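You operate a simulated robot arm through the tools that you are given. There is no shell and no other tool.

Carry out the task below with a simulated robot arm. There is one attempt and no reset: what you move stays moved.

JOB
Finish taping the clamped core all round and stand it in the grey tray.
Fine: turn the hand wheel, swing the green arm out, loosen the blue lever. Set down upright: what you pick out.

It is judged by the outcome, as a careful person would: the job done as asked, and still so three seconds after it is handed in. It fails if anything else is knocked over, pushed out of place, dropped, spilled or broken.

ROBOT AND FRAMES
A 7-joint arm with a three-finger gripper, fixed in place. Base frame: the origin is at the foot of the arm, x ahead of it, y to its left, z up; the work surface is at about z = 0.8. Readings come in m, rad, newtons and seconds.
Its first joint turns from -2.897 to 2.897 rad. Payload 2.69 kg.
The tool frame sits at the grasp point between the pads (the TCP): z along the fingers, y along the line on which they close. The tips reach 0.03 m beyond it. The gripper opens to 0.128 m. The gripper's body begins 0.117 m behind the TCP.
Orientation is that of the tool frame in the base frame, as a unit quaternion [x, y, z, w]. With the fingers straight down and closing along the base's y, the tool's x points along the base's -x, its y along +y and its z along -z.

CONTROLS
- The arm moves only by the tool apply_moves. Its argument "targets" is a list of rows, each a list of 7 numbers: the shift along the tool's x, y, z in units of 30 mm (1.0 is 30 mm), then the turn, a rotation vector about the tool's x, y, z in units of 4 degrees (1.0 is 4 degrees), then the opening, from 0 (shut) to 1 (fully open). In form: [[dx, dy, dz, rx, ry, rz, hand], ...]. A call has 1 to 20 rows; each row shifts and turns the commanded pose from where the row before left it, along the tool's axes as they then stand. A call with a number of a shift or a turn outside -1 to 1 is refused whole. Each row takes 0.2 s and may step no farther than 0.05 m and 0.15 rad from the row before; otherwise, or with a gripper value out of range, the whole call is refused. A pose out of reach is approached as far as the arm can. The call stops where the force on the tool passes 60 N (or 10 N more than at its start, if that is more) or the arm is blocked; 0.2 s more then pass. The fingers move at their own pace and stop on an object; they squeeze with about 43 N. The grip force told is the motor's: it shows also when the fingers shut on nothing. Time passes only in rows, and 0.2 s behind the last, so rows that do not move let the fingers close. The reply holds the time, the measured pose of the TCP, the force on the tool along the base axes, the opening and the grip force, in the units named above and with some noise, with the torque about the TCP (base axes, N m) and any sound that the robot's microphone picked up.
- Cameras (640 x 400 px; columns grow to the right, rows downward): "scene" is fixed at [0.4004, 0.5, 1.5341]; the picture's right is [0.93, 0.36, 0.00], its down [0.33, -0.85, -0.41] and it looks along [-0.15, 0.38, -0.91] (base axes); focal length 323 px, centre (320, 200). "wrist" rides on the gripper at [0.058, 0.054, -0.131] in the tool frame; the picture's right is [-0.68, 0.74, 0.00], its down [-0.62, -0.57, -0.55] and it looks along [-0.40, -0.37, 0.84] (tool axes); focal length 234 px, centre (320, 200). There is no depth. A picture from a camera that has moved, and an enlarged one, comes with that camera's place and axes in the base frame and with its lens.
- get_image(camera): a new picture of that camera. It takes no simulated time.
- lift_body(by): slides the trunk up (or, below 0, down) by that many m; the arm rides with it, the base frame stays. It gives what a move gives, with no picture.
- zoom(camera, box): a new picture of the part [left, top, right, bottom] of that camera's present view, enlarged. It takes no simulated time.
- hand_in(): hands the job in; it is judged then, once.

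Places have to be worked out from the pictures, the camera data and where the tool is seen. Open the gripper and draw the arm clear of the work before you hand the job in, unless the task says otherwise.

The tools are called after "Call:" by a JSON object that holds its "fn" and its "kwargs". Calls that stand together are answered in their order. apply_moves: Moves the arm, as the interface text tells. Its arguments: {"type":"object","properties":{"targets":{"type":"array","items":{"type":"array","items":{"type":"number"}}}},"required":["targets"]} The other tools are called the same way: lift_body (by) slides the trunk up or down; get_image (camera) takes a picture; zoom (camera, box) takes an enlarged picture of a part of a camera's view; hand_in () hands the job in.

At the start:

```text
clock: 0.0
tcp_pos: [0.1854, 0.5313, 1.0305]
tool_rot: [-0.001, 1.0, 0.0, 0.0]
wrist_force: [-0.3, 0.5, 0.4]
moment: [0.0, 0.02, -0.03]
finger_gap: 0.128
finger_force: 0.0
trunk travel left (down, up): [-0.15, 0.2]
```

scene: 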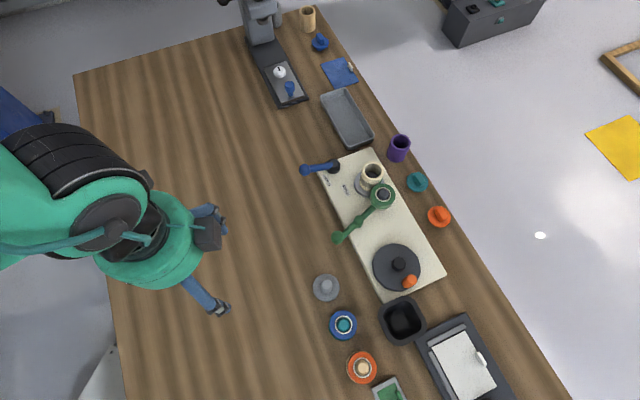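
wrist: 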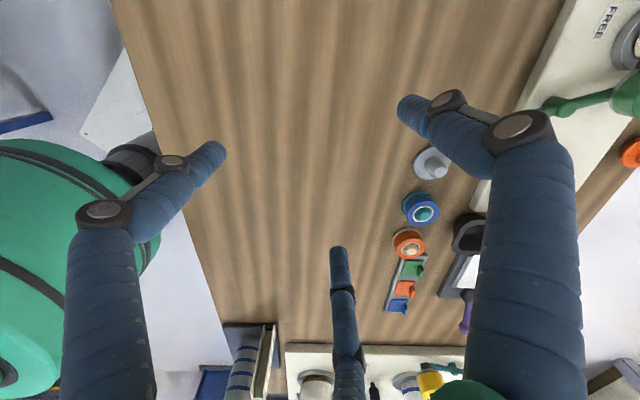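

I start by looking closely at the fixture on the cream plate and the rest of the table before moving anything.

Call:
{"fn": "zoom", "kwargs": {"camera": "scene", "box": [290, 130, 450, 230]}}

Call:
{"fn": "zoom", "kwargs": {"camera": "scene", "box": [310, 220, 470, 320]}}

Call:
{"fn": "zoom", "kwargs": {"camera": "scene", "box": [230, 0, 390, 100]}}

Call:
{"fn": "zoom", "kwargs": {"camera": "scene", "box": [300, 300, 460, 400]}}

```text
4.00 times, centred on (370, 180) of scene
camera zoom: at [0.4004, 0.5, 1.5341], right [0.93, 0.36, 0.0], down [0.33, -0.85, -0.41], along [-0.15, 0.38, -0.91], focal length 1292 px, centre (120, 280)
```

zoom: 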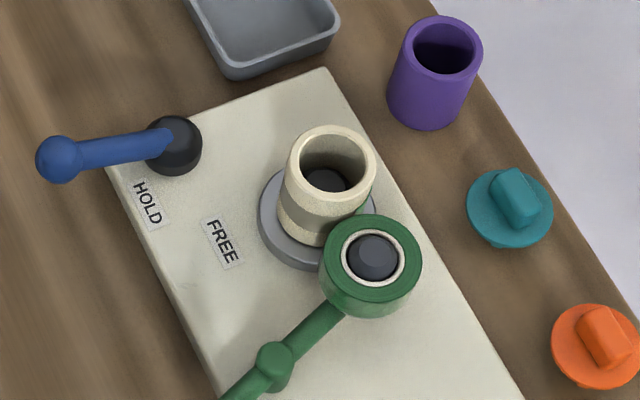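

```text
4.00 times, centred on (390, 270) of scene
camera zoom: at [0.4004, 0.5, 1.5341], right [0.93, 0.36, 0.0], down [0.33, -0.85, -0.41], along [-0.15, 0.38, -0.91], focal length 1292 px, centre (40, -80)
```

zoom: 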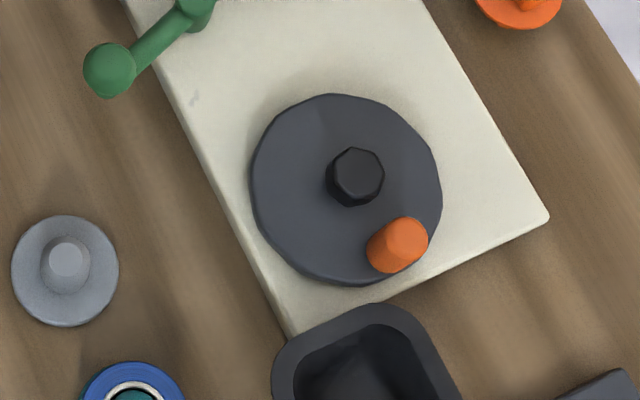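

```text
4.00 times, centred on (310, 50) of scene
camera zoom: at [0.4004, 0.5, 1.5341], right [0.93, 0.36, 0.0], down [0.33, -0.85, -0.41], along [-0.15, 0.38, -0.91], focal length 1292 px, centre (360, 800)
```

zoom: 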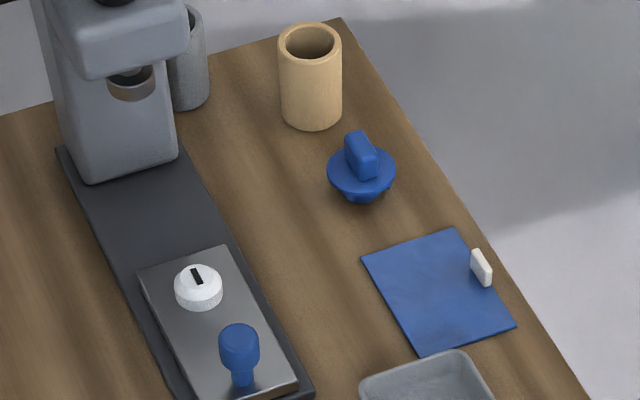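

```text
4.00 times, centred on (380, 350) of scene
camera zoom: at [0.4004, 0.5, 1.5341], right [0.93, 0.36, 0.0], down [0.33, -0.85, -0.41], along [-0.15, 0.38, -0.91], focal length 1292 px, centre (80, -400)
```

zoom: 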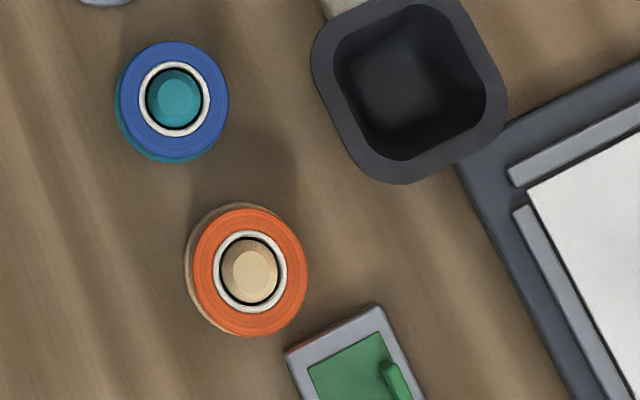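

The fixture shows a cream core in a grey seat at about (0.38, 0.88), a green roller arm against it, a dark hand wheel with an orange crank at about (0.50, 0.70), and a blue lever set at HOLD. I move the hand nearer, still high, and turn it about 66° so the wrist camera looks at the fixture.

Call:
{"fn": "apply_moves", "kwargs": {"targets": [[-0.243, 0.983, -0.133, 0, 0, 0, 1], [-0.243, 0.983, -0.133, 0, 0, 0, 1], [-0.243, 0.983, -0.133, 0, 0, 0, 1], [-0.243, 0.983, -0.133, 0, 0, 0, 1], [-0.243, 0.983, -0.133, 0, 0, 0, 1], [-0.243, 0.983, -0.133, 0, 0, 0, 1], [-0.243, 0.983, -0.133, 0, 0, 0, 1], [-0.243, 0.983, -0.133, 0, 0, 0, 1], [-0.243, 0.983, -0.133, 0, 0, 0, 1], [-0.243, 0.983, -0.133, 0, 0, 0, 1]]}}

Call:
{"fn": "apply_moves", "kwargs": {"targets": [[0, 0, 0, 0, 0, -0.98, 1], [0, 0, 0, 0, 0, -0.98, 1], [0, 0, 0, 0, 0, -0.98, 1], [0, 0, 0, 0, 0, -0.98, 1], [0, 0, 0, 0, 0, -0.98, 1], [0, 0, 0, 0, 0, -0.98, 1], [0, 0, 0, 0, 0, -0.98, 1], [0, 0, 0, 0, 0, -0.98, 1], [0, 0, 0, 0, 0, -0.98, 1], [0, 0, 0, 0, 0, -0.98, 1], [0, 0, 0, 0, 0, -0.98, 1], [0, 0, 0, 0, 0, -0.98, 1], [0, 0, 0, 0, 0, -0.98, 1], [0, 0, 0, 0, 0, -0.98, 1], [0, 0, 0, 0, 0, -0.98, 1], [0, 0, 0, 0, 0, -0.98, 1], [0, 0, 0, 0, 0, -0.98, 1]]}}

Call:
{"fn": "get_image", "kwargs": {"camera": "wrist"}}

Call:
{"fn": "get_image", "kwargs": {"camera": "scene"}}

```text
clock: 2.2
tcp_pos: [0.2605, 0.824, 1.0698]
tool_rot: [-0.001, 1.0, 0.0, -0.001]
wrist_force: [-1.2, -0.3, 0.0]
moment: [0.05, 0.01, -0.01]
finger_gap: 0.1276
finger_force: 0.0
trunk travel left (down, up): [-0.15, 0.2]
```

```text
clock: 5.8
tcp_pos: [0.2589, 0.8264, 1.0709]
tool_rot: [-0.55, 0.835, -0.001, 0.001]
wrist_force: [0.5, -0.3, -0.2]
moment: [0.0, -0.01, 0.0]
finger_gap: 0.128
finger_force: 0.0
trunk travel left (down, up): [-0.15, 0.2]
```

```text
taken
camera wrist: at [0.1858, 0.7948, 1.2016], right [-0.41, 0.91, 0.0], down [0.76, 0.34, 0.55], along [0.5, 0.22, -0.84], focal length 234 px, centre (320, 200)
```

wrist: 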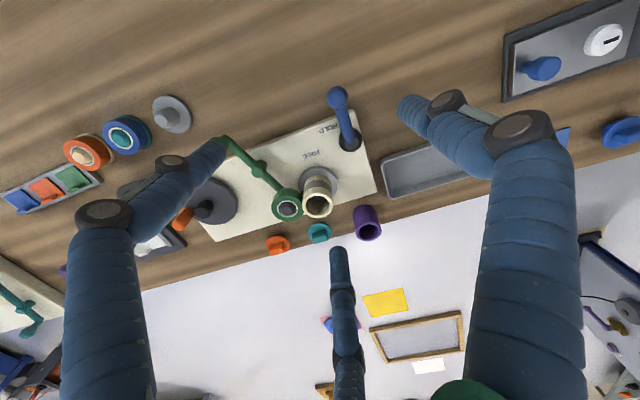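

```text
taken
```

scene: 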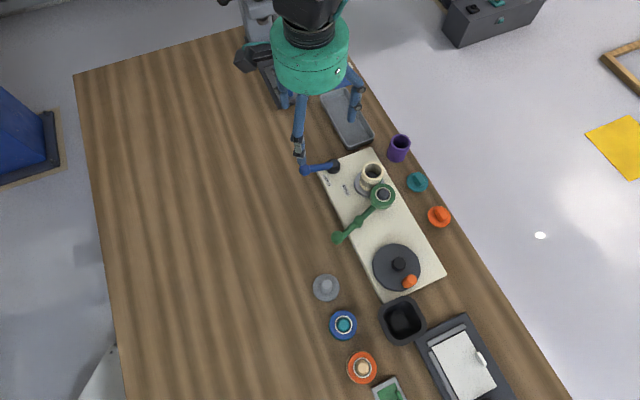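

I zoom the wrist view onto the fixture, to see the tape on the core, the lever and the wheel.

Call:
{"fn": "zoom", "kwargs": {"camera": "wrist", "box": [240, 140, 400, 240]}}

Call:
{"fn": "zoom", "kwargs": {"camera": "wrist", "box": [270, 230, 430, 330]}}

Call:
{"fn": "zoom", "kwargs": {"camera": "scene", "box": [300, 130, 400, 193]}}

Call:
{"fn": "zoom", "kwargs": {"camera": "scene", "box": [240, 20, 400, 120]}}

```text
4.00 times, centred on (320, 190) of wrist
camera zoom: at [0.1858, 0.7948, 1.2016], right [-0.41, 0.91, 0.0], down [0.76, 0.34, 0.55], along [0.5, 0.22, -0.84], focal length 937 px, centre (320, 240)
```

zoom: 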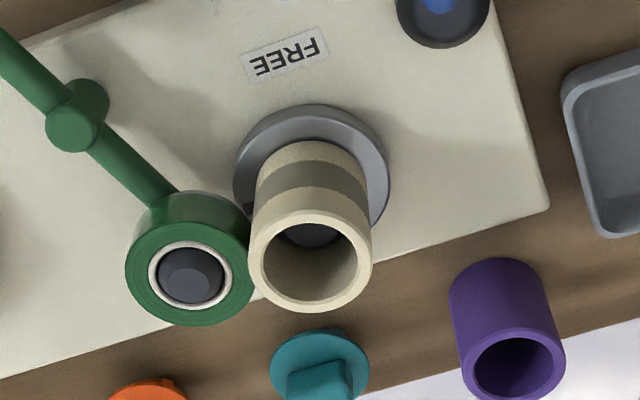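

```text
4.00 times, centred on (350, 280) of wrist
camera zoom: at [0.1858, 0.7948, 1.2016], right [-0.41, 0.91, 0.0], down [0.76, 0.34, 0.55], along [0.5, 0.22, -0.84], focal length 937 px, centre (200, -120)
```

zoom: 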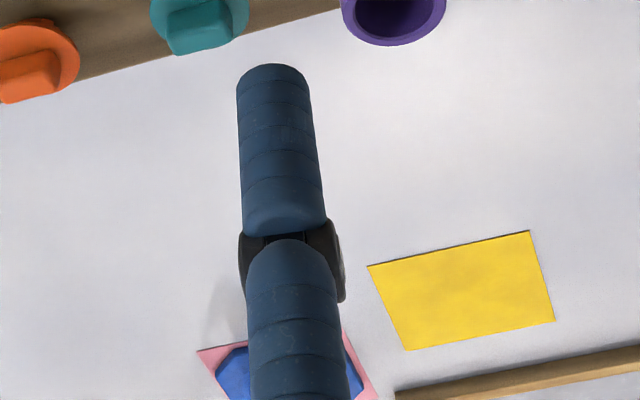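

```text
6.35 times, centred on (350, 162) of scene
camera zoom: at [0.4004, 0.5, 1.5341], right [0.93, 0.36, 0.0], down [0.33, -0.85, -0.41], along [-0.15, 0.38, -0.91], focal length 2052 px, centre (130, 444)
```

zoom: 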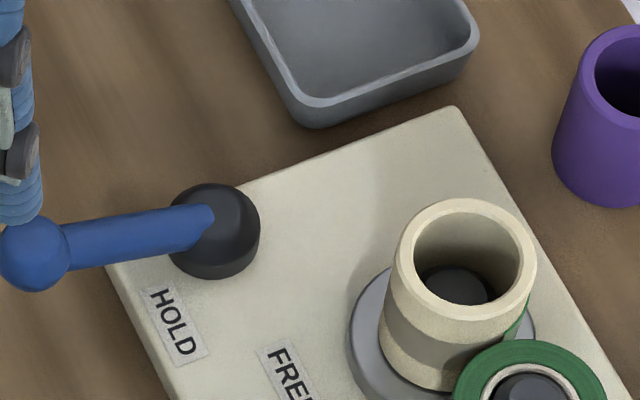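

```text
4.00 times, centred on (320, 70) of scene
camera zoom: at [0.4004, 0.5, 1.5341], right [0.93, 0.36, 0.0], down [0.33, -0.85, -0.41], along [-0.15, 0.38, -0.91], focal length 1292 px, centre (320, 720)
```

zoom: 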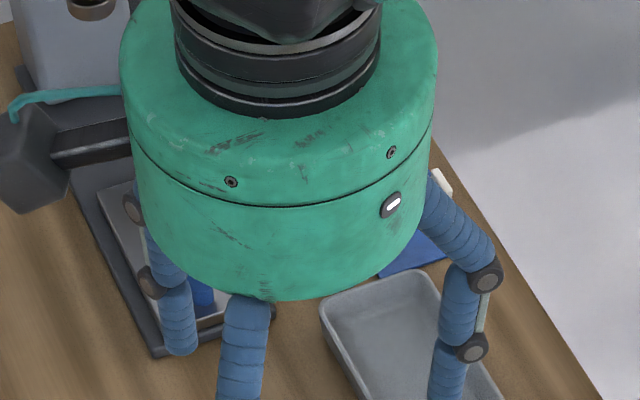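

The band on the core is grey-brown where it is still untaped, and a bit of green tape shows on the far side by the roll, at a core top of about (0.377, 0.873, 0.908). I close the hand in free air to see how these fingers actually move.

Call:
{"fn": "apply_moves", "kwargs": {"targets": [[0, 0, 0, 0, 0, 0, 0], [0, 0, 0, 0, 0, 0, 0], [0, 0, 0, 0, 0, 0, 0], [0, 0, 0, 0, 0, 0, 0]]}}

Call:
{"fn": "get_image", "kwargs": {"camera": "wrist"}}

Call:
{"fn": "zoom", "kwargs": {"camera": "scene", "box": [240, 20, 400, 120]}}

```text
clock: 6.8
tcp_pos: [0.2589, 0.8261, 1.0697]
tool_rot: [-0.55, 0.835, 0.0, 0.0]
wrist_force: [-0.2, 0.7, -0.4]
moment: [0.03, 0.0, 0.02]
finger_gap: 0.0021
finger_force: 31.4
trunk travel left (down, up): [-0.15, 0.2]
```

```text
taken
camera wrist: at [0.1858, 0.7948, 1.2016], right [-0.41, 0.91, 0.0], down [0.76, 0.34, 0.55], along [0.5, 0.22, -0.84], focal length 234 px, centre (320, 200)
```

wrist: 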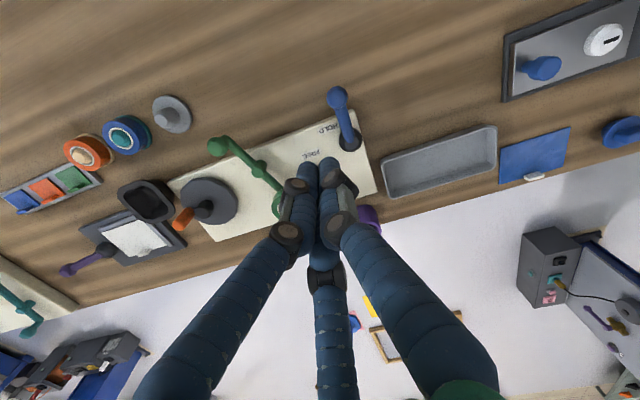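

```text
4.00 times, centred on (320, 70) of scene
camera zoom: at [0.4004, 0.5, 1.5341], right [0.93, 0.36, 0.0], down [0.33, -0.85, -0.41], along [-0.15, 0.38, -0.91], focal length 1292 px, centre (320, 720)
```

zoom: 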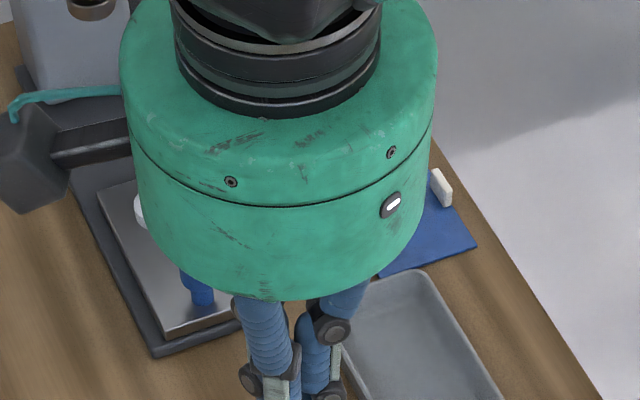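

The hand shuts centrally as expected. I reopen it and move over toward the wheel side to look down at the wheel, the crank and the green arm from a second viewpoint.

Call:
{"fn": "apply_moves", "kwargs": {"targets": [[0.718, -0.943, 0, 0, 0, 0, 1], [0.718, -0.943, 0, 0, 0, 0, 1], [0.718, -0.943, 0, 0, 0, 0, 1], [0.718, -0.943, 0, 0, 0, 0, 1], [0.718, -0.943, 0, 0, 0, 0, 1], [0.718, -0.943, 0, 0, 0, 0, 1]]}}

Call:
{"fn": "get_image", "kwargs": {"camera": "wrist"}}

Call:
{"fn": "zoom", "kwargs": {"camera": "wrist", "box": [240, 140, 400, 240]}}

Call:
{"fn": "zoom", "kwargs": {"camera": "scene", "box": [320, 140, 420, 203]}}

```text
clock: 8.2
tcp_pos: [0.3628, 0.641, 1.0726]
tool_rot: [-0.55, 0.835, 0.0, 0.001]
wrist_force: [0.4, -0.1, 0.1]
moment: [-0.02, 0.01, 0.0]
finger_gap: 0.1281
finger_force: 0.0
trunk travel left (down, up): [-0.15, 0.2]
```

```text
taken
camera wrist: at [0.2887, 0.6088, 1.2029], right [-0.41, 0.91, 0.0], down [0.76, 0.34, 0.55], along [0.5, 0.22, -0.84], focal length 234 px, centre (320, 200)
```

wrist: 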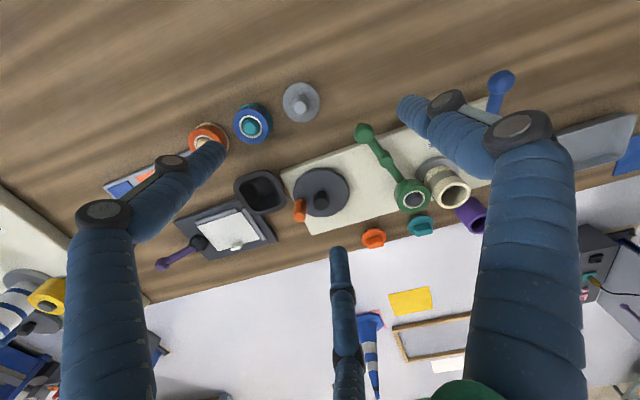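

```text
4.00 times, centred on (320, 190) of wrist
camera zoom: at [0.2887, 0.6088, 1.2029], right [-0.41, 0.91, 0.0], down [0.76, 0.34, 0.55], along [0.5, 0.22, -0.84], focal length 937 px, centre (320, 240)
```

zoom: 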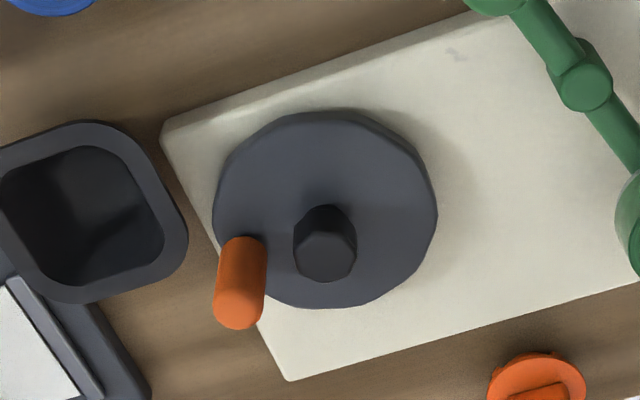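

```text
6.35 times, centred on (370, 172) of scene
camera zoom: at [0.4004, 0.5, 1.5341], right [0.93, 0.36, 0.0], down [0.33, -0.85, -0.41], along [-0.15, 0.38, -0.91], focal length 2052 px, centre (2, 381)
```

zoom: 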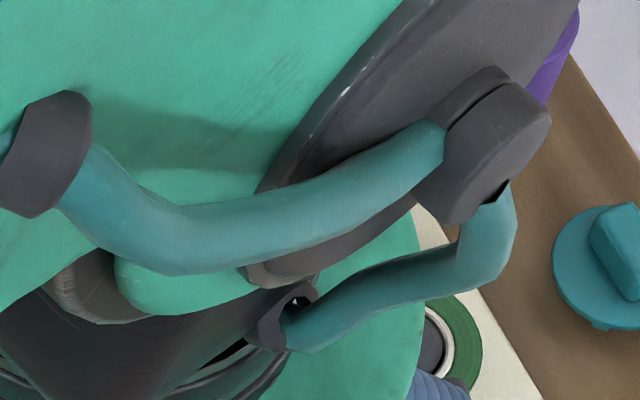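

The wheel hub top triangulates to (0.498, 0.704, 0.867) and the crank knob top to (0.524, 0.675, 0.886), a radius of about 39 mm. I zoom in on the core, roll and arm from this viewpoint to read the tape state and the free heights.

Call:
{"fn": "zoom", "kwargs": {"camera": "wrist", "box": [350, 120, 510, 220]}}

Call:
{"fn": "zoom", "kwargs": {"camera": "wrist", "box": [400, 150, 480, 200]}}

```text
4.00 times, centred on (430, 170) of wrist
camera zoom: at [0.2887, 0.6088, 1.2029], right [-0.41, 0.91, 0.0], down [0.76, 0.34, 0.55], along [0.5, 0.22, -0.84], focal length 937 px, centre (-120, 320)
```

zoom: 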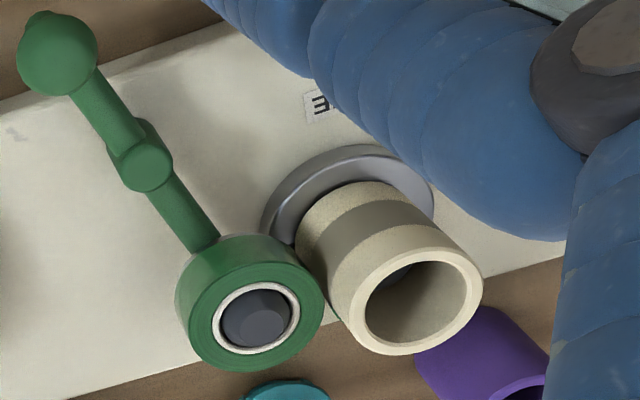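

```text
8.00 times, centred on (440, 175) of wrist
camera zoom: at [0.2887, 0.6088, 1.2029], right [-0.41, 0.91, 0.0], down [0.76, 0.34, 0.55], along [0.5, 0.22, -0.84], focal length 1873 px, centre (-640, 400)
```

zoom: 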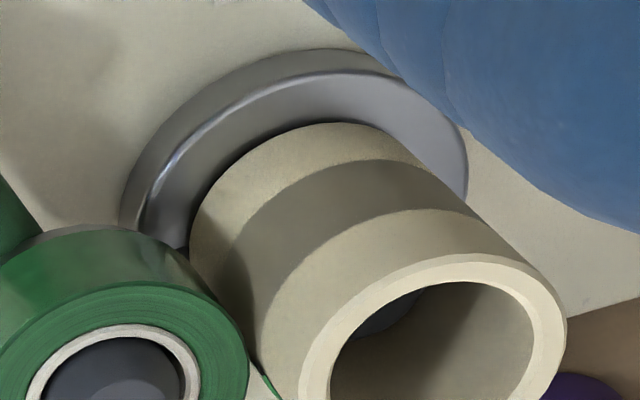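

The green arm pivots at the middle knuckle (about 0.389, 0.775), with its ball handle at about (0.359, 0.712, 0.86) off the plate edge; the tape tail is on the far side of the core. I move above the orange crank and turn the hand 40° more so the wrist camera can keep the core in view while cranking.

Call:
{"fn": "apply_moves", "kwargs": {"targets": [[-0.632, -0.897, 0.467, 0, 0, 0, 0.4], [-0.632, -0.897, 0.467, 0, 0, 0, 0.4], [-0.632, -0.897, 0.467, 0, 0, 0, 0.4], [-0.632, -0.897, 0.467, 0, 0, 0, 0.4], [-0.632, -0.897, 0.467, 0, 0, 0, 0.4], [0, 0, 0, 0, 0, -1, 0.4], [0, 0, 0, 0, 0, -1, 0.4], [0, 0, 0, 0, 0, -1, 0.4], [0, 0, 0, 0, 0, -1, 0.4], [0, 0, 0, 0, 0, -1, 0.4], [0, 0, 0, 0, 0, -1, 0.4], [0, 0, 0, 0, 0, -1, 0.4], [0, 0, 0, 0, 0, -1, 0.4], [0, 0, 0, 0, 0, -1, 0.4], [0, 0, 0, 0, 0, -1, 0.4]]}}

Call:
{"fn": "get_image", "kwargs": {"camera": "wrist"}}

Call:
{"fn": "get_image", "kwargs": {"camera": "scene"}}

```text
clock: 11.4
tcp_pos: [0.5245, 0.674, 1.0016]
tool_rot: [0.803, -0.596, 0.0, 0.0]
wrist_force: [-0.4, 0.2, 0.4]
moment: [0.03, 0.01, 0.01]
finger_gap: 0.0513
finger_force: 0.0
trunk travel left (down, up): [-0.15, 0.2]
```

```text
taken
camera wrist: at [0.489, 0.6041, 1.1323], right [-0.9, 0.44, 0.0], down [0.36, 0.75, 0.55], along [0.24, 0.49, -0.84], focal length 234 px, centre (320, 200)
```

wrist: 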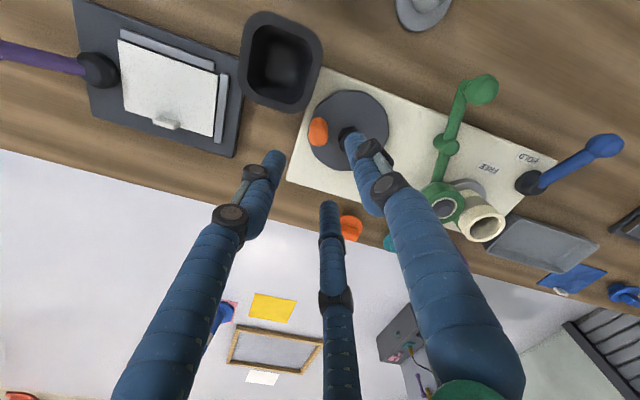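

```text
taken
```

scene: 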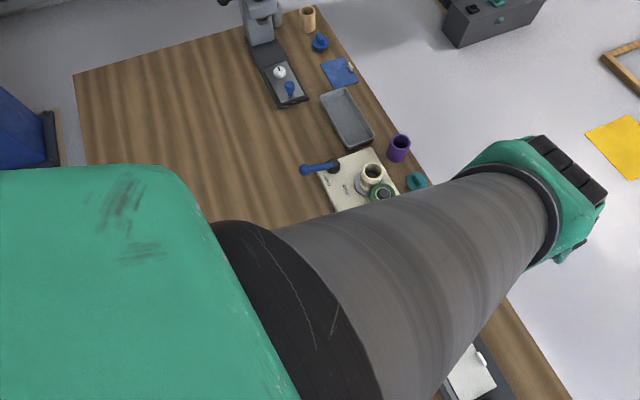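

Both cameras still see the core from here, which is ideal. I zoom to check the knob against the hand before going down.

Call:
{"fn": "zoom", "kwargs": {"camera": "wrist", "box": [270, 80, 430, 180]}}

Call:
{"fn": "zoom", "kwargs": {"camera": "scene", "box": [340, 150, 420, 200]}}

```text
4.00 times, centred on (350, 130) of wrist
camera zoom: at [0.489, 0.6041, 1.1323], right [-0.9, 0.44, 0.0], down [0.36, 0.75, 0.55], along [0.24, 0.49, -0.84], focal length 937 px, centre (200, 480)
```

zoom: 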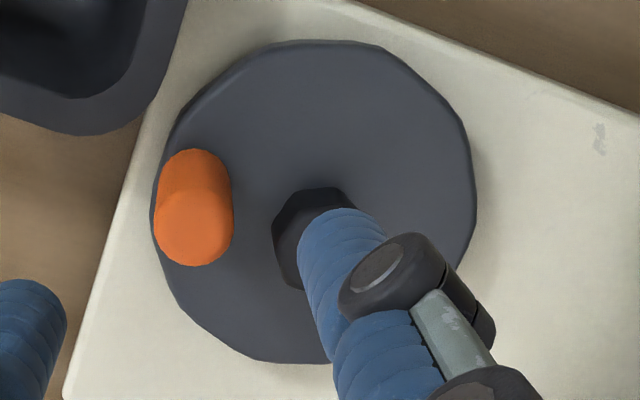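

```text
8.00 times, centred on (380, 175) of scene
camera zoom: at [0.4004, 0.5, 1.5341], right [0.93, 0.36, 0.0], down [0.33, -0.85, -0.41], along [-0.15, 0.38, -0.91], focal length 2585 px, centre (-160, 400)
```

zoom: 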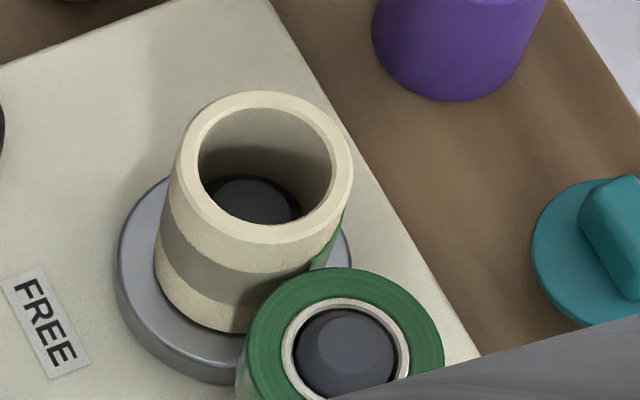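

The knob sits at (0.526, 0.675) within 2 mm of the hand axis. I go straight down so the tips end just above the hub height, then close on the knob.

Call:
{"fn": "apply_moves", "kwargs": {"targets": [[0, 0, 0.85, 0, 0, 0, 0.4], [0, 0, 0.85, 0, 0, 0, 0.4], [0, 0, 0.85, 0, 0, 0, 0.4], [0, 0, 0.85, 0, 0, 0, 0.4], [0, 0, 0, 0, 0, 0, 0.4]]}}

Call:
{"fn": "apply_moves", "kwargs": {"targets": [[0, 0, 0, 0, 0, 0, 0], [0, 0, 0, 0, 0, 0, 0], [0, 0, 0, 0, 0, 0, 0]]}}

Call:
{"fn": "get_image", "kwargs": {"camera": "wrist"}}

Call:
{"fn": "get_image", "kwargs": {"camera": "scene"}}

```text
clock: 12.6
tcp_pos: [0.5246, 0.6734, 0.8965]
tool_rot: [0.802, -0.597, -0.001, 0.0]
wrist_force: [0.2, -0.4, 0.3]
moment: [-0.04, -0.03, -0.06]
finger_gap: 0.0511
finger_force: 0.0
trunk travel left (down, up): [-0.15, 0.2]
```

```text
clock: 13.4
tcp_pos: [0.5252, 0.6722, 0.8977]
tool_rot: [0.803, -0.597, 0.0, 0.0]
wrist_force: [2.2, -1.9, -2.1]
moment: [0.03, -0.08, 0.0]
finger_gap: 0.0211
finger_force: 45.0
trunk travel left (down, up): [-0.15, 0.2]
```

```text
taken
camera wrist: at [0.4897, 0.6036, 1.0288], right [-0.9, 0.44, 0.0], down [0.37, 0.75, 0.55], along [0.24, 0.49, -0.84], focal length 234 px, centre (320, 200)
```

wrist: 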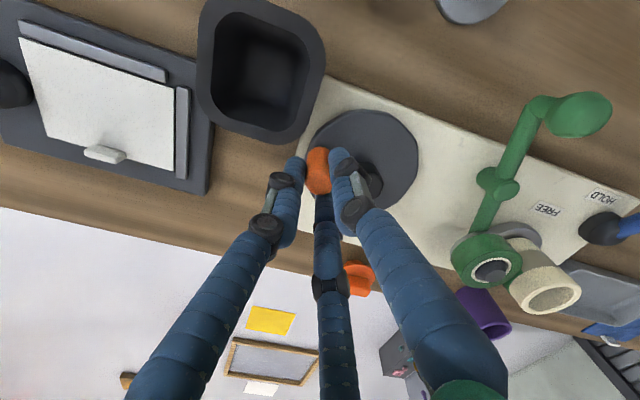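

```text
taken
```

scene: 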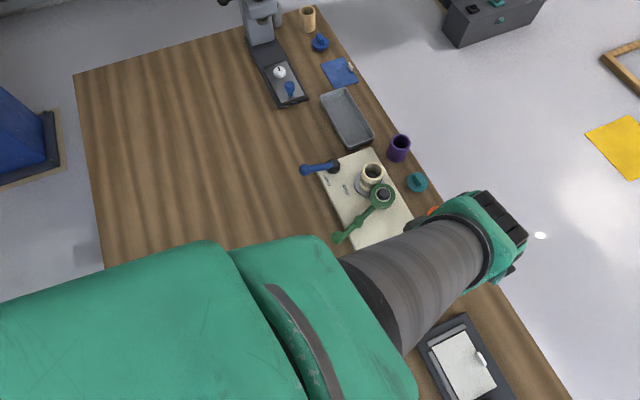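

The hand holds the 21 mm knob. The tape runs from the roll to the far side of the core, so the core should need to turn counter-clockwise seen from above; I try a 45° counter-clockwise wheel turn and check the core.

Call:
{"fn": "apply_moves", "kwargs": {"targets": [[-0.188, -0.311, 0, 0, 0, 0, 0], [-0.262, -0.252, 0, 0, 0, 0, 0], [-0.319, -0.175, 0, 0, 0, 0, 0], [0, 0, 0, 0, 0, 0, 0]]}}

Call:
{"fn": "zoom", "kwargs": {"camera": "scene", "box": [340, 150, 420, 200]}}

Call:
{"fn": "get_image", "kwargs": {"camera": "wrist"}}

```text
clock: 14.4
tcp_pos: [0.5384, 0.7023, 0.8981]
tool_rot: [0.802, -0.597, 0.0, 0.001]
wrist_force: [-7.4, 2.2, -10.4]
moment: [0.02, 0.26, 0.01]
finger_gap: 0.021
finger_force: 44.8
trunk travel left (down, up): [-0.15, 0.2]
```

```text
8.00 times, centred on (380, 175) of scene
camera zoom: at [0.4004, 0.5, 1.5341], right [0.93, 0.36, 0.0], down [0.33, -0.85, -0.41], along [-0.15, 0.38, -0.91], focal length 2585 px, centre (-160, 400)
```

zoom: 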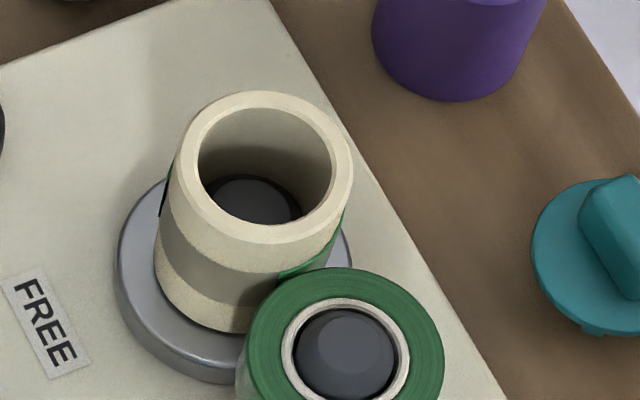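

```text
taken
camera wrist: at [0.5033, 0.6329, 1.029], right [-0.9, 0.44, 0.0], down [0.37, 0.75, 0.55], along [0.24, 0.49, -0.84], focal length 234 px, centre (320, 200)
```

wrist: 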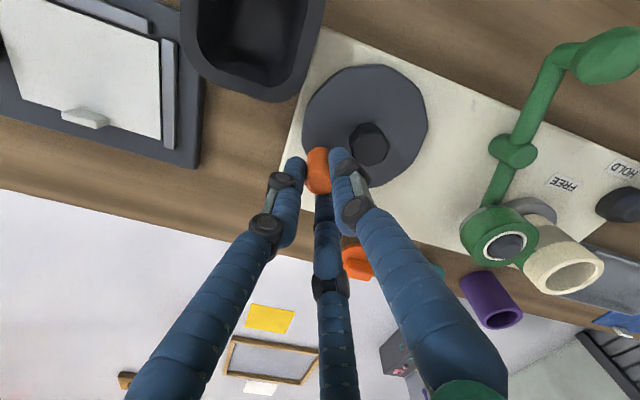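

It works: the tape's leading end has come round to the core's left edge and green follows from the roll. I continue counter-clockwise another 90°.

Call:
{"fn": "apply_moves", "kwargs": {"targets": [[-0.353, -0.087, 0, 0, 0, 0, 0], [-0.364, 0.007, 0, 0, 0, 0, 0], [-0.349, 0.101, 0, 0, 0, 0, 0], [-0.311, 0.188, 0, 0, 0, 0, 0], [-0.252, 0.262, 0, 0, 0, 0, 0], [-0.175, 0.319, 0, 0, 0, 0, 0], [0, 0, 0, 0, 0, 0, 0]]}}

Call:
{"fn": "zoom", "kwargs": {"camera": "scene", "box": [340, 150, 420, 200]}}

Call:
{"fn": "get_image", "kwargs": {"camera": "wrist"}}

```text
clock: 16.0
tcp_pos: [0.5007, 0.7441, 0.8976]
tool_rot: [0.802, -0.597, 0.0, 0.002]
wrist_force: [-3.1, -59.1, -6.8]
moment: [-1.46, -0.13, 0.0]
finger_gap: 0.0213
finger_force: 45.3
trunk travel left (down, up): [-0.15, 0.2]
```

```text
8.00 times, centred on (380, 175) of scene
camera zoom: at [0.4004, 0.5, 1.5341], right [0.93, 0.36, 0.0], down [0.33, -0.85, -0.41], along [-0.15, 0.38, -0.91], focal length 2585 px, centre (-160, 400)
```

zoom: 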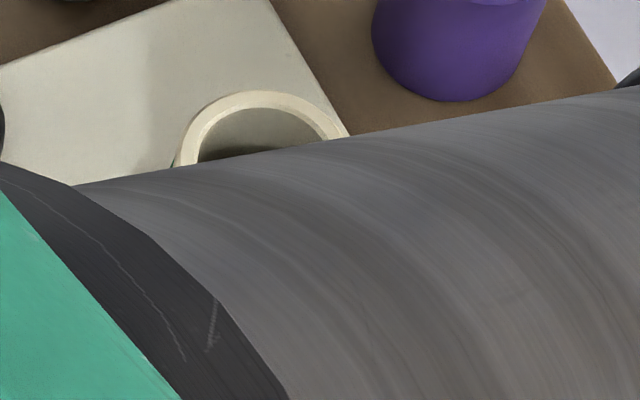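

```text
taken
camera wrist: at [0.4667, 0.6744, 1.0293], right [-0.9, 0.44, 0.0], down [0.37, 0.75, 0.54], along [0.24, 0.49, -0.84], focal length 234 px, centre (320, 200)
```

wrist: 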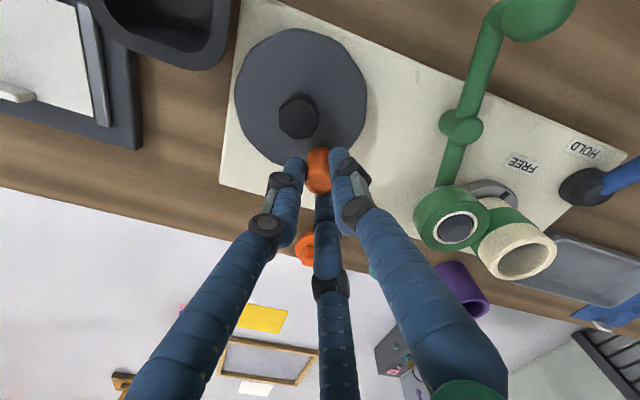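

The side force reached 59 N because my circle was about 3 mm off; fitting the readings puts the wheel axis at about (0.497, 0.702) with radius 41 mm. I check the tape before going on with a corrected path.

Call:
{"fn": "zoom", "kwargs": {"camera": "wrist", "box": [400, 160, 580, 280]}}

```text
3.33 times, centred on (490, 220) of wrist
camera zoom: at [0.4667, 0.6744, 1.0293], right [-0.9, 0.44, 0.0], down [0.37, 0.75, 0.54], along [0.24, 0.49, -0.84], focal length 781 px, centre (-247, 133)
```

zoom: 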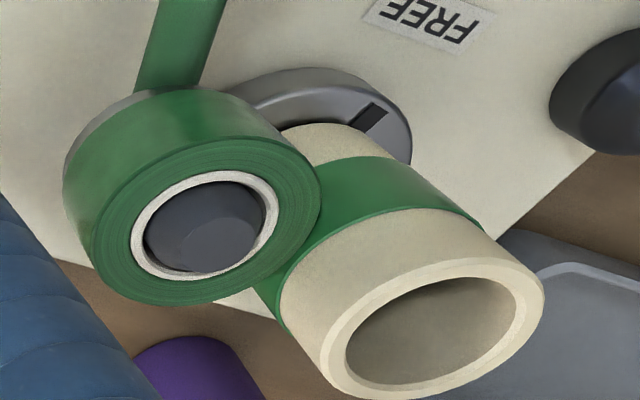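

The near side of the band is now green up to the roll. I carry on about 70° more on the corrected circle so the joint at the roll is covered as well.

Call:
{"fn": "apply_moves", "kwargs": {"targets": [[0.064, 0.273, 0, 0, 0, 0, 0], [-0.027, 0.357, 0, 0, 0, 0, 0], [0.066, 0.35, 0, 0, 0, 0, 0], [0.157, 0.325, 0, 0, 0, 0, 0], [0.236, 0.269, 0, 0, 0, 0, 0], [0, 0, 0, 0, 0, 0, 0]]}}

Call:
{"fn": "get_image", "kwargs": {"camera": "wrist"}}

Call:
{"fn": "get_image", "kwargs": {"camera": "scene"}}

```text
clock: 17.4
tcp_pos: [0.4633, 0.7199, 0.8984]
tool_rot: [0.802, -0.597, 0.0, 0.001]
wrist_force: [18.8, -7.3, -26.4]
moment: [0.1, -0.62, 0.02]
finger_gap: 0.0209
finger_force: 44.9
trunk travel left (down, up): [-0.15, 0.2]
```

```text
taken
camera wrist: at [0.4269, 0.6507, 1.0295], right [-0.9, 0.44, 0.0], down [0.37, 0.75, 0.55], along [0.24, 0.49, -0.84], focal length 234 px, centre (320, 200)
```

wrist: 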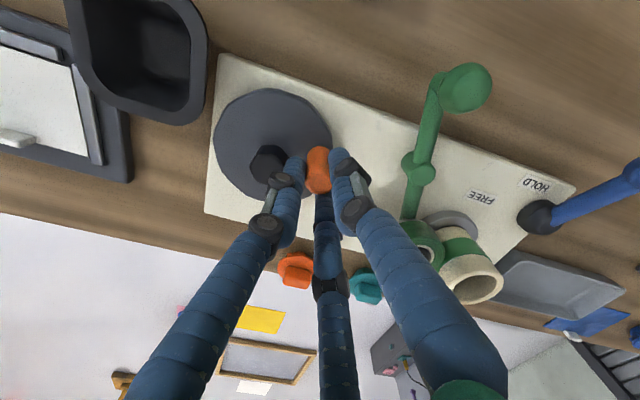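

```text
taken
```

scene: 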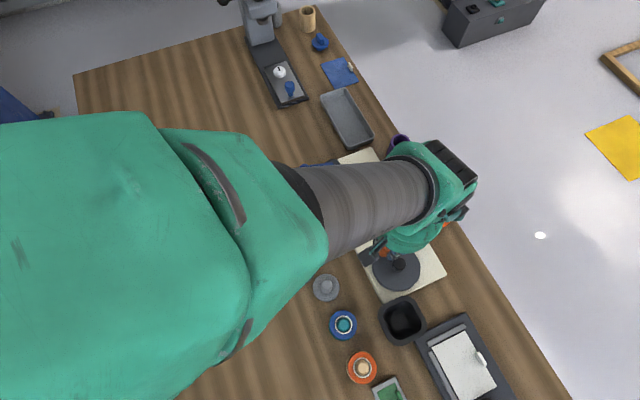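

I zoom on the core and the wheel from here to check how the tape looks.

Call:
{"fn": "zoom", "kwargs": {"camera": "wrist", "box": [390, 190, 530, 310]}}

Call:
{"fn": "zoom", "kwargs": {"camera": "wrist", "box": [200, 60, 360, 220]}}

```text
3.33 times, centred on (460, 250) of wrist
camera zoom: at [0.4269, 0.6507, 1.0295], right [-0.9, 0.44, 0.0], down [0.37, 0.75, 0.55], along [0.24, 0.49, -0.84], focal length 781 px, centre (-147, 33)
```

zoom: 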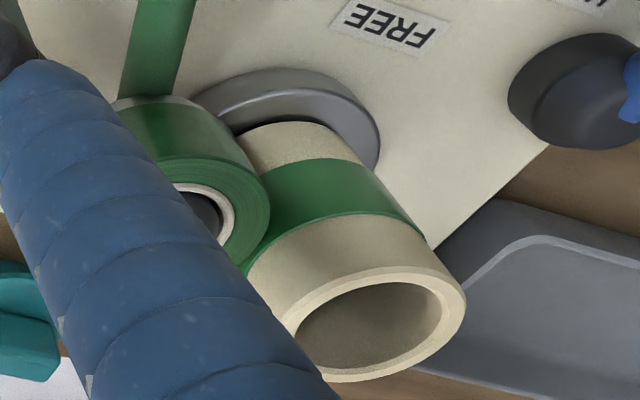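

```text
2.50 times, centred on (280, 140) of wrist
camera zoom: at [0.4269, 0.6507, 1.0295], right [-0.9, 0.44, 0.0], down [0.37, 0.75, 0.55], along [0.24, 0.49, -0.84], focal length 585 px, centre (420, 350)
```

zoom: 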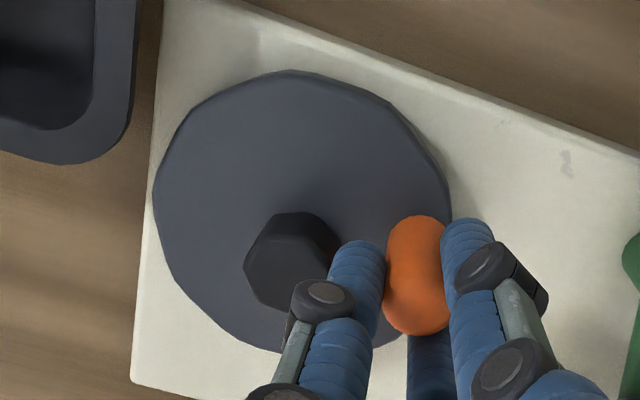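

I zoom tighter on the core and seat to look for any uncovered part of the band and for the seat's index mark.

Call:
{"fn": "zoom", "kwargs": {"camera": "wrist", "box": [420, 200, 510, 256]}}

Call:
{"fn": "zoom", "kwargs": {"camera": "wrist", "box": [400, 230, 500, 310]}}

```text
7.11 times, centred on (465, 228) of wrist
camera zoom: at [0.4269, 0.6507, 1.0295], right [-0.9, 0.44, 0.0], down [0.37, 0.75, 0.55], along [0.24, 0.49, -0.84], focal length 1665 px, centre (-711, 1)
```

zoom: 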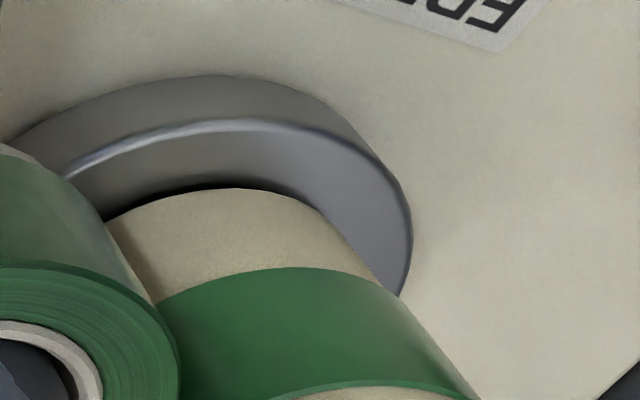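

```text
5.00 times, centred on (450, 270) of wrist
camera zoom: at [0.4269, 0.6507, 1.0295], right [-0.9, 0.44, 0.0], down [0.37, 0.75, 0.55], along [0.24, 0.49, -0.84], focal length 1171 px, centre (-330, -150)
```

zoom: 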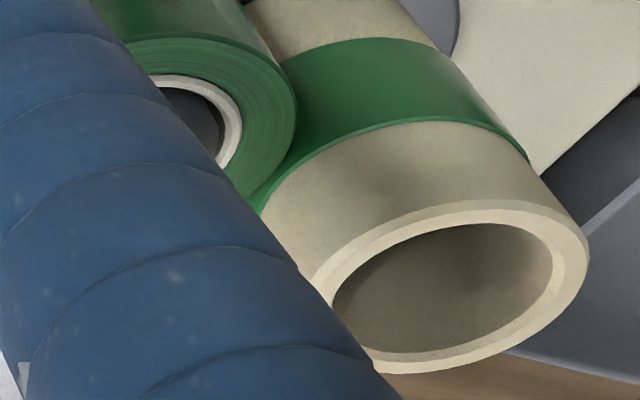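

The band looks fully green with no seam, and the seat mark has gone well past, so the wrap overlaps itself. I release the crank, rise, and move over above the green arm's ball handle, which I now place at about (0.360, 0.705, 0.88), turning the hand so the fingers close across the arm.

Call:
{"fn": "apply_moves", "kwargs": {"targets": [[0, 0, 0, 0, 0, 0, 0.4], [0, 0, 0, 0, 0, 0, 0.4], [0, 0, -1, 0, 0, 0, 0.4], [0, 0, -1, 0, 0, 0, 0.4], [0, 0, -1, 0, 0, 0, 0.4], [-0.121, 0.829, -0.2, 0, 0, 0, 0.5], [-0.121, 0.829, -0.2, 0, 0, 0, 0.5], [-0.121, 0.829, -0.2, 0, 0, 0, 0.5], [-0.121, 0.829, -0.2, 0, 0, 0, 0.5]]}}

Call:
{"fn": "apply_moves", "kwargs": {"targets": [[0, 0, 0, 0, 0, 1, 0.5], [0, 0, 0, 0, 0, 1, 0.5], [0, 0, 0, 0, 0, 1, 0.5], [0, 0, 0, 0, 0, 1, 0.5], [0, 0, 0, 0, 0, 1, 0.5], [0, 0, 0, 0, 0, 1, 0.5], [0, 0, 0, 0, 0, 1, 0.5], [0, 0, 0, 0, 0, 1, 0.5], [0, 0, 0, 0, 0, 1, 0.5], [0, 0, 0, 0, 0, 1, 0.5]]}}

Call:
{"fn": "get_image", "kwargs": {"camera": "wrist"}}

Call:
{"fn": "get_image", "kwargs": {"camera": "scene"}}

```text
clock: 19.4
tcp_pos: [0.3612, 0.7051, 1.0123]
tool_rot: [0.802, -0.597, 0.0, 0.0]
wrist_force: [0.4, -0.6, -0.6]
moment: [0.01, 0.0, -0.03]
finger_gap: 0.0639
finger_force: 0.0
trunk travel left (down, up): [-0.15, 0.2]
```

```text
clock: 21.6
tcp_pos: [0.3608, 0.7047, 1.0134]
tool_rot: [-0.55, 0.835, 0.0, 0.0]
wrist_force: [-0.1, 0.1, 0.2]
moment: [-0.01, -0.01, -0.01]
finger_gap: 0.064
finger_force: 0.0
trunk travel left (down, up): [-0.15, 0.2]
```

```text
taken
camera wrist: at [0.2874, 0.6739, 1.1437], right [-0.41, 0.91, 0.0], down [0.76, 0.34, 0.55], along [0.5, 0.22, -0.84], focal length 234 px, centre (320, 200)
```

wrist: 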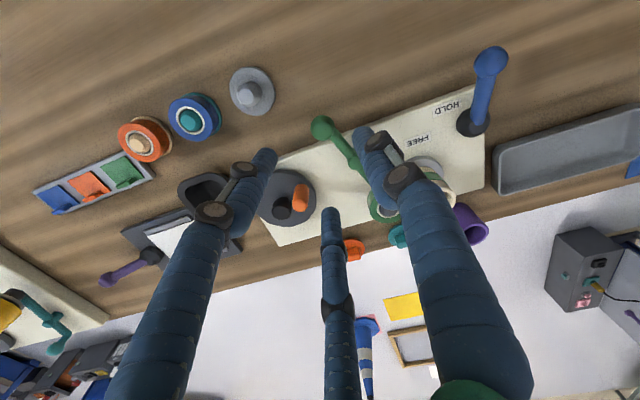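

```text
taken
```

scene: 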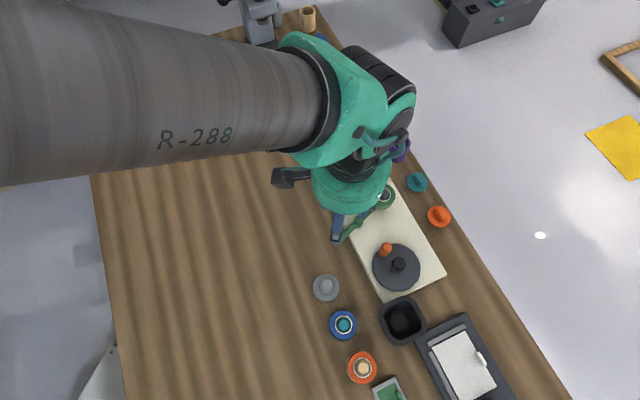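

The crank is released cleanly and stays where it was. I zoom on the ball handle to refine its place.

Call:
{"fn": "zoom", "kwargs": {"camera": "wrist", "box": [260, 80, 420, 180]}}

Call:
{"fn": "zoom", "kwargs": {"camera": "wrist", "box": [360, 150, 460, 230]}}

Call:
{"fn": "zoom", "kwargs": {"camera": "scene", "box": [300, 170, 420, 250]}}

```text
4.00 times, centred on (340, 130) of wrist
camera zoom: at [0.2874, 0.6739, 1.1437], right [-0.41, 0.91, 0.0], down [0.76, 0.34, 0.55], along [0.5, 0.22, -0.84], focal length 937 px, centre (240, 480)
```

zoom: 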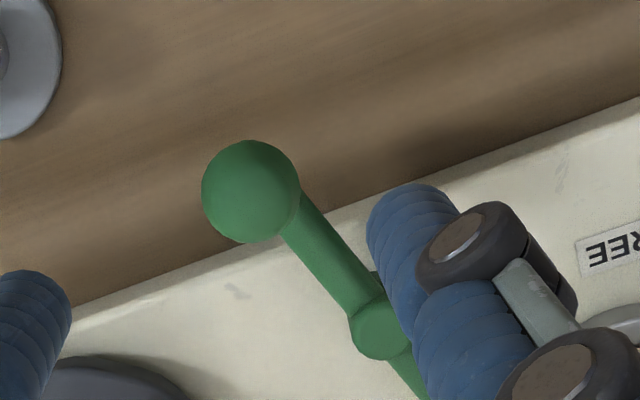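

```text
5.00 times, centred on (410, 190) of wrist
camera zoom: at [0.2874, 0.6739, 1.1437], right [-0.41, 0.91, 0.0], down [0.76, 0.34, 0.55], along [0.5, 0.22, -0.84], focal length 1171 px, centre (-130, 250)
```

zoom: 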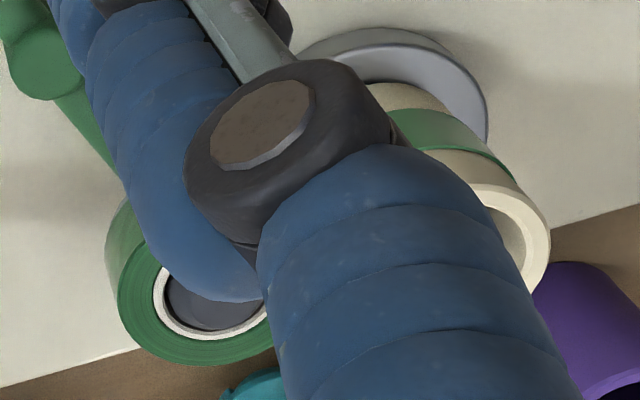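

```text
5.00 times, centred on (360, 210) of scene
camera zoom: at [0.4004, 0.5, 1.5341], right [0.93, 0.36, 0.0], down [0.33, -0.85, -0.41], along [-0.15, 0.38, -0.91], focal length 1616 px, centre (120, 150)
```

zoom: 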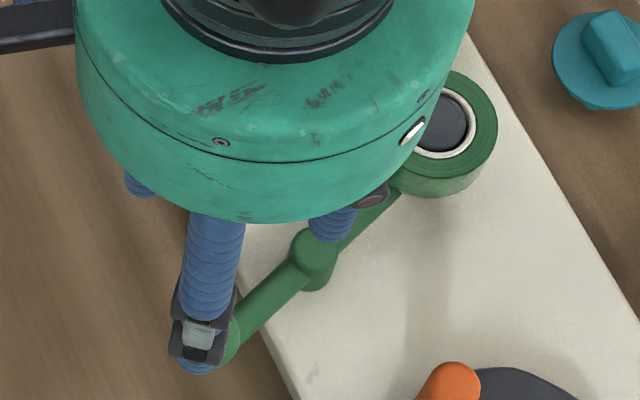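

The ball centre comes out at about (0.359, 0.709, 0.87), 29 mm across. I lower the hand straight over it and close.

Call:
{"fn": "apply_moves", "kwargs": {"targets": [[-0.084, 0.083, 0.936, 0, 0, 0, 0.5], [0, 0, 0.936, 0, 0, 0, 0.5], [0, 0, 0.936, 0, 0, 0, 0.5], [0, 0, 0.936, 0, 0, 0, 0.5], [0, 0, 0.936, 0, 0, 0, 0.5], [0, 0, 0, 0, 0, 0, 0.5]]}}

Call:
{"fn": "apply_moves", "kwargs": {"targets": [[0, 0, 0, 0, 0, 0, 0], [0, 0, 0, 0, 0, 0, 0], [0, 0, 0, 0, 0, 0, 0]]}}

Call:
{"fn": "get_image", "kwargs": {"camera": "wrist"}}

Call:
{"fn": "get_image", "kwargs": {"camera": "scene"}}

```text
clock: 23.0
tcp_pos: [0.3597, 0.709, 0.871]
tool_rot: [-0.551, 0.835, 0.0, 0.0]
wrist_force: [-1.3, -0.1, 0.1]
moment: [-0.06, 0.0, -0.03]
finger_gap: 0.064
finger_force: 0.1
trunk travel left (down, up): [-0.15, 0.2]
```

```text
clock: 23.8
tcp_pos: [0.3617, 0.7098, 0.8751]
tool_rot: [-0.55, 0.835, 0.001, 0.002]
wrist_force: [-0.7, -3.4, 34.5]
moment: [1.49, -1.34, -0.03]
finger_gap: 0.0309
finger_force: 45.5
trunk travel left (down, up): [-0.15, 0.2]
```

```text
taken
camera wrist: at [0.2877, 0.6777, 1.0067], right [-0.41, 0.91, 0.0], down [0.76, 0.34, 0.55], along [0.5, 0.23, -0.83], focal length 234 px, centre (320, 200)
```

wrist: 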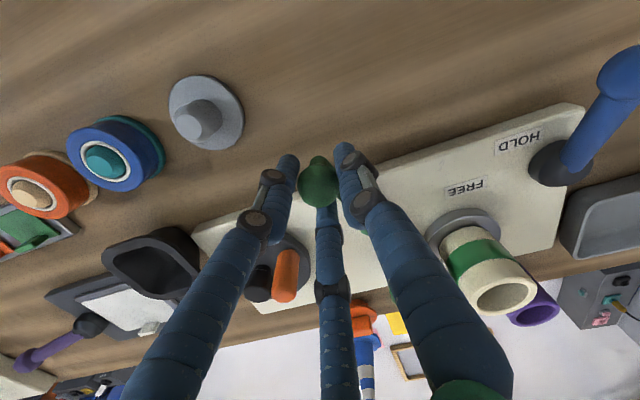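

```text
taken
```

scene: 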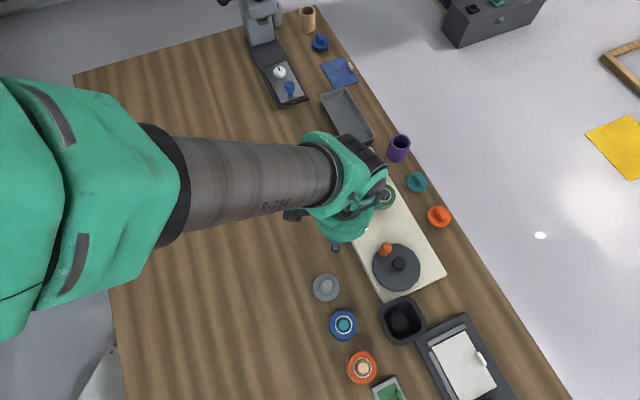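

The hand closed on the ball (gap 31 mm) but reads 34 N upward with a moment, so something is being pressed. I look closely before swinging anything.

Call:
{"fn": "zoom", "kwargs": {"camera": "wrist", "box": [260, 130, 420, 230]}}

Call:
{"fn": "zoom", "kwargs": {"camera": "scene", "box": [300, 170, 420, 250]}}

Call:
{"fn": "apply_moves", "kwargs": {"targets": [[0, 0, 0, 0, 0, 0, 0]]}}

```text
4.00 times, centred on (340, 180) of wrist
camera zoom: at [0.2877, 0.6777, 1.0067], right [-0.41, 0.91, 0.0], down [0.76, 0.34, 0.55], along [0.5, 0.23, -0.83], focal length 937 px, centre (240, 280)
```

zoom: 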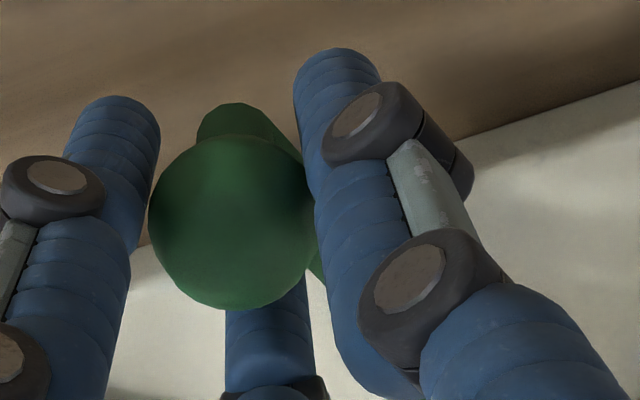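

```text
5.00 times, centred on (360, 210) of scene
camera zoom: at [0.4004, 0.5, 1.5341], right [0.93, 0.36, 0.0], down [0.33, -0.85, -0.41], along [-0.15, 0.38, -0.91], focal length 1616 px, centre (120, 150)
```

zoom: 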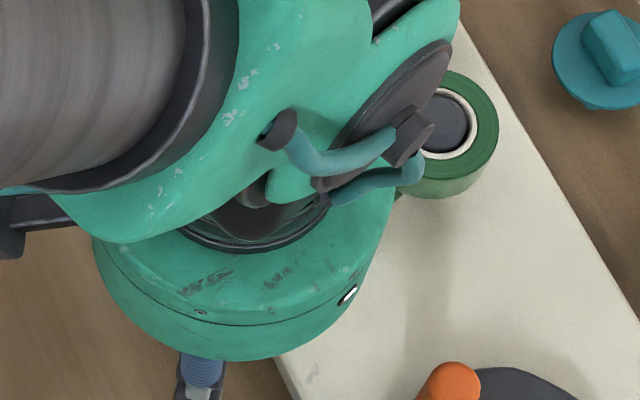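

```text
clock: 24.2
tcp_pos: [0.3608, 0.7089, 0.8762]
tool_rot: [-0.551, 0.835, 0.001, 0.002]
wrist_force: [1.0, -0.6, 44.1]
moment: [1.3, -1.12, -0.1]
finger_gap: 0.0308
finger_force: 45.0
trunk travel left (down, up): [-0.15, 0.2]
```

The ball is held, but the squeeze produces an upward push, so I'd rather not drag it while pinched. I open the fingers a bit to cage the ball loosely and see whether the force vanishes.

Call:
{"fn": "apply_moves", "kwargs": {"targets": [[0, 0, 0, 0, 0, 0, 0.4], [0, 0, 0, 0, 0, 0, 0.4]]}}

Call:
{"fn": "zoom", "kwargs": {"camera": "wrist", "box": [260, 130, 420, 230]}}

```text
clock: 24.8
tcp_pos: [0.3601, 0.7071, 0.8712]
tool_rot: [-0.55, 0.835, -0.001, -0.001]
wrist_force: [-0.4, 0.7, -0.3]
moment: [0.02, -0.05, -0.03]
finger_gap: 0.0512
finger_force: 0.1
trunk travel left (down, up): [-0.15, 0.2]
```

```text
4.00 times, centred on (340, 180) of wrist
camera zoom: at [0.287, 0.6765, 1.0019], right [-0.41, 0.91, 0.0], down [0.76, 0.34, 0.55], along [0.5, 0.22, -0.84], focal length 937 px, centre (240, 280)
```

zoom: 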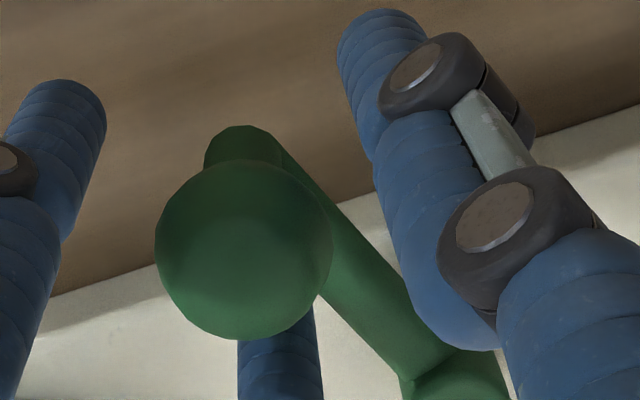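

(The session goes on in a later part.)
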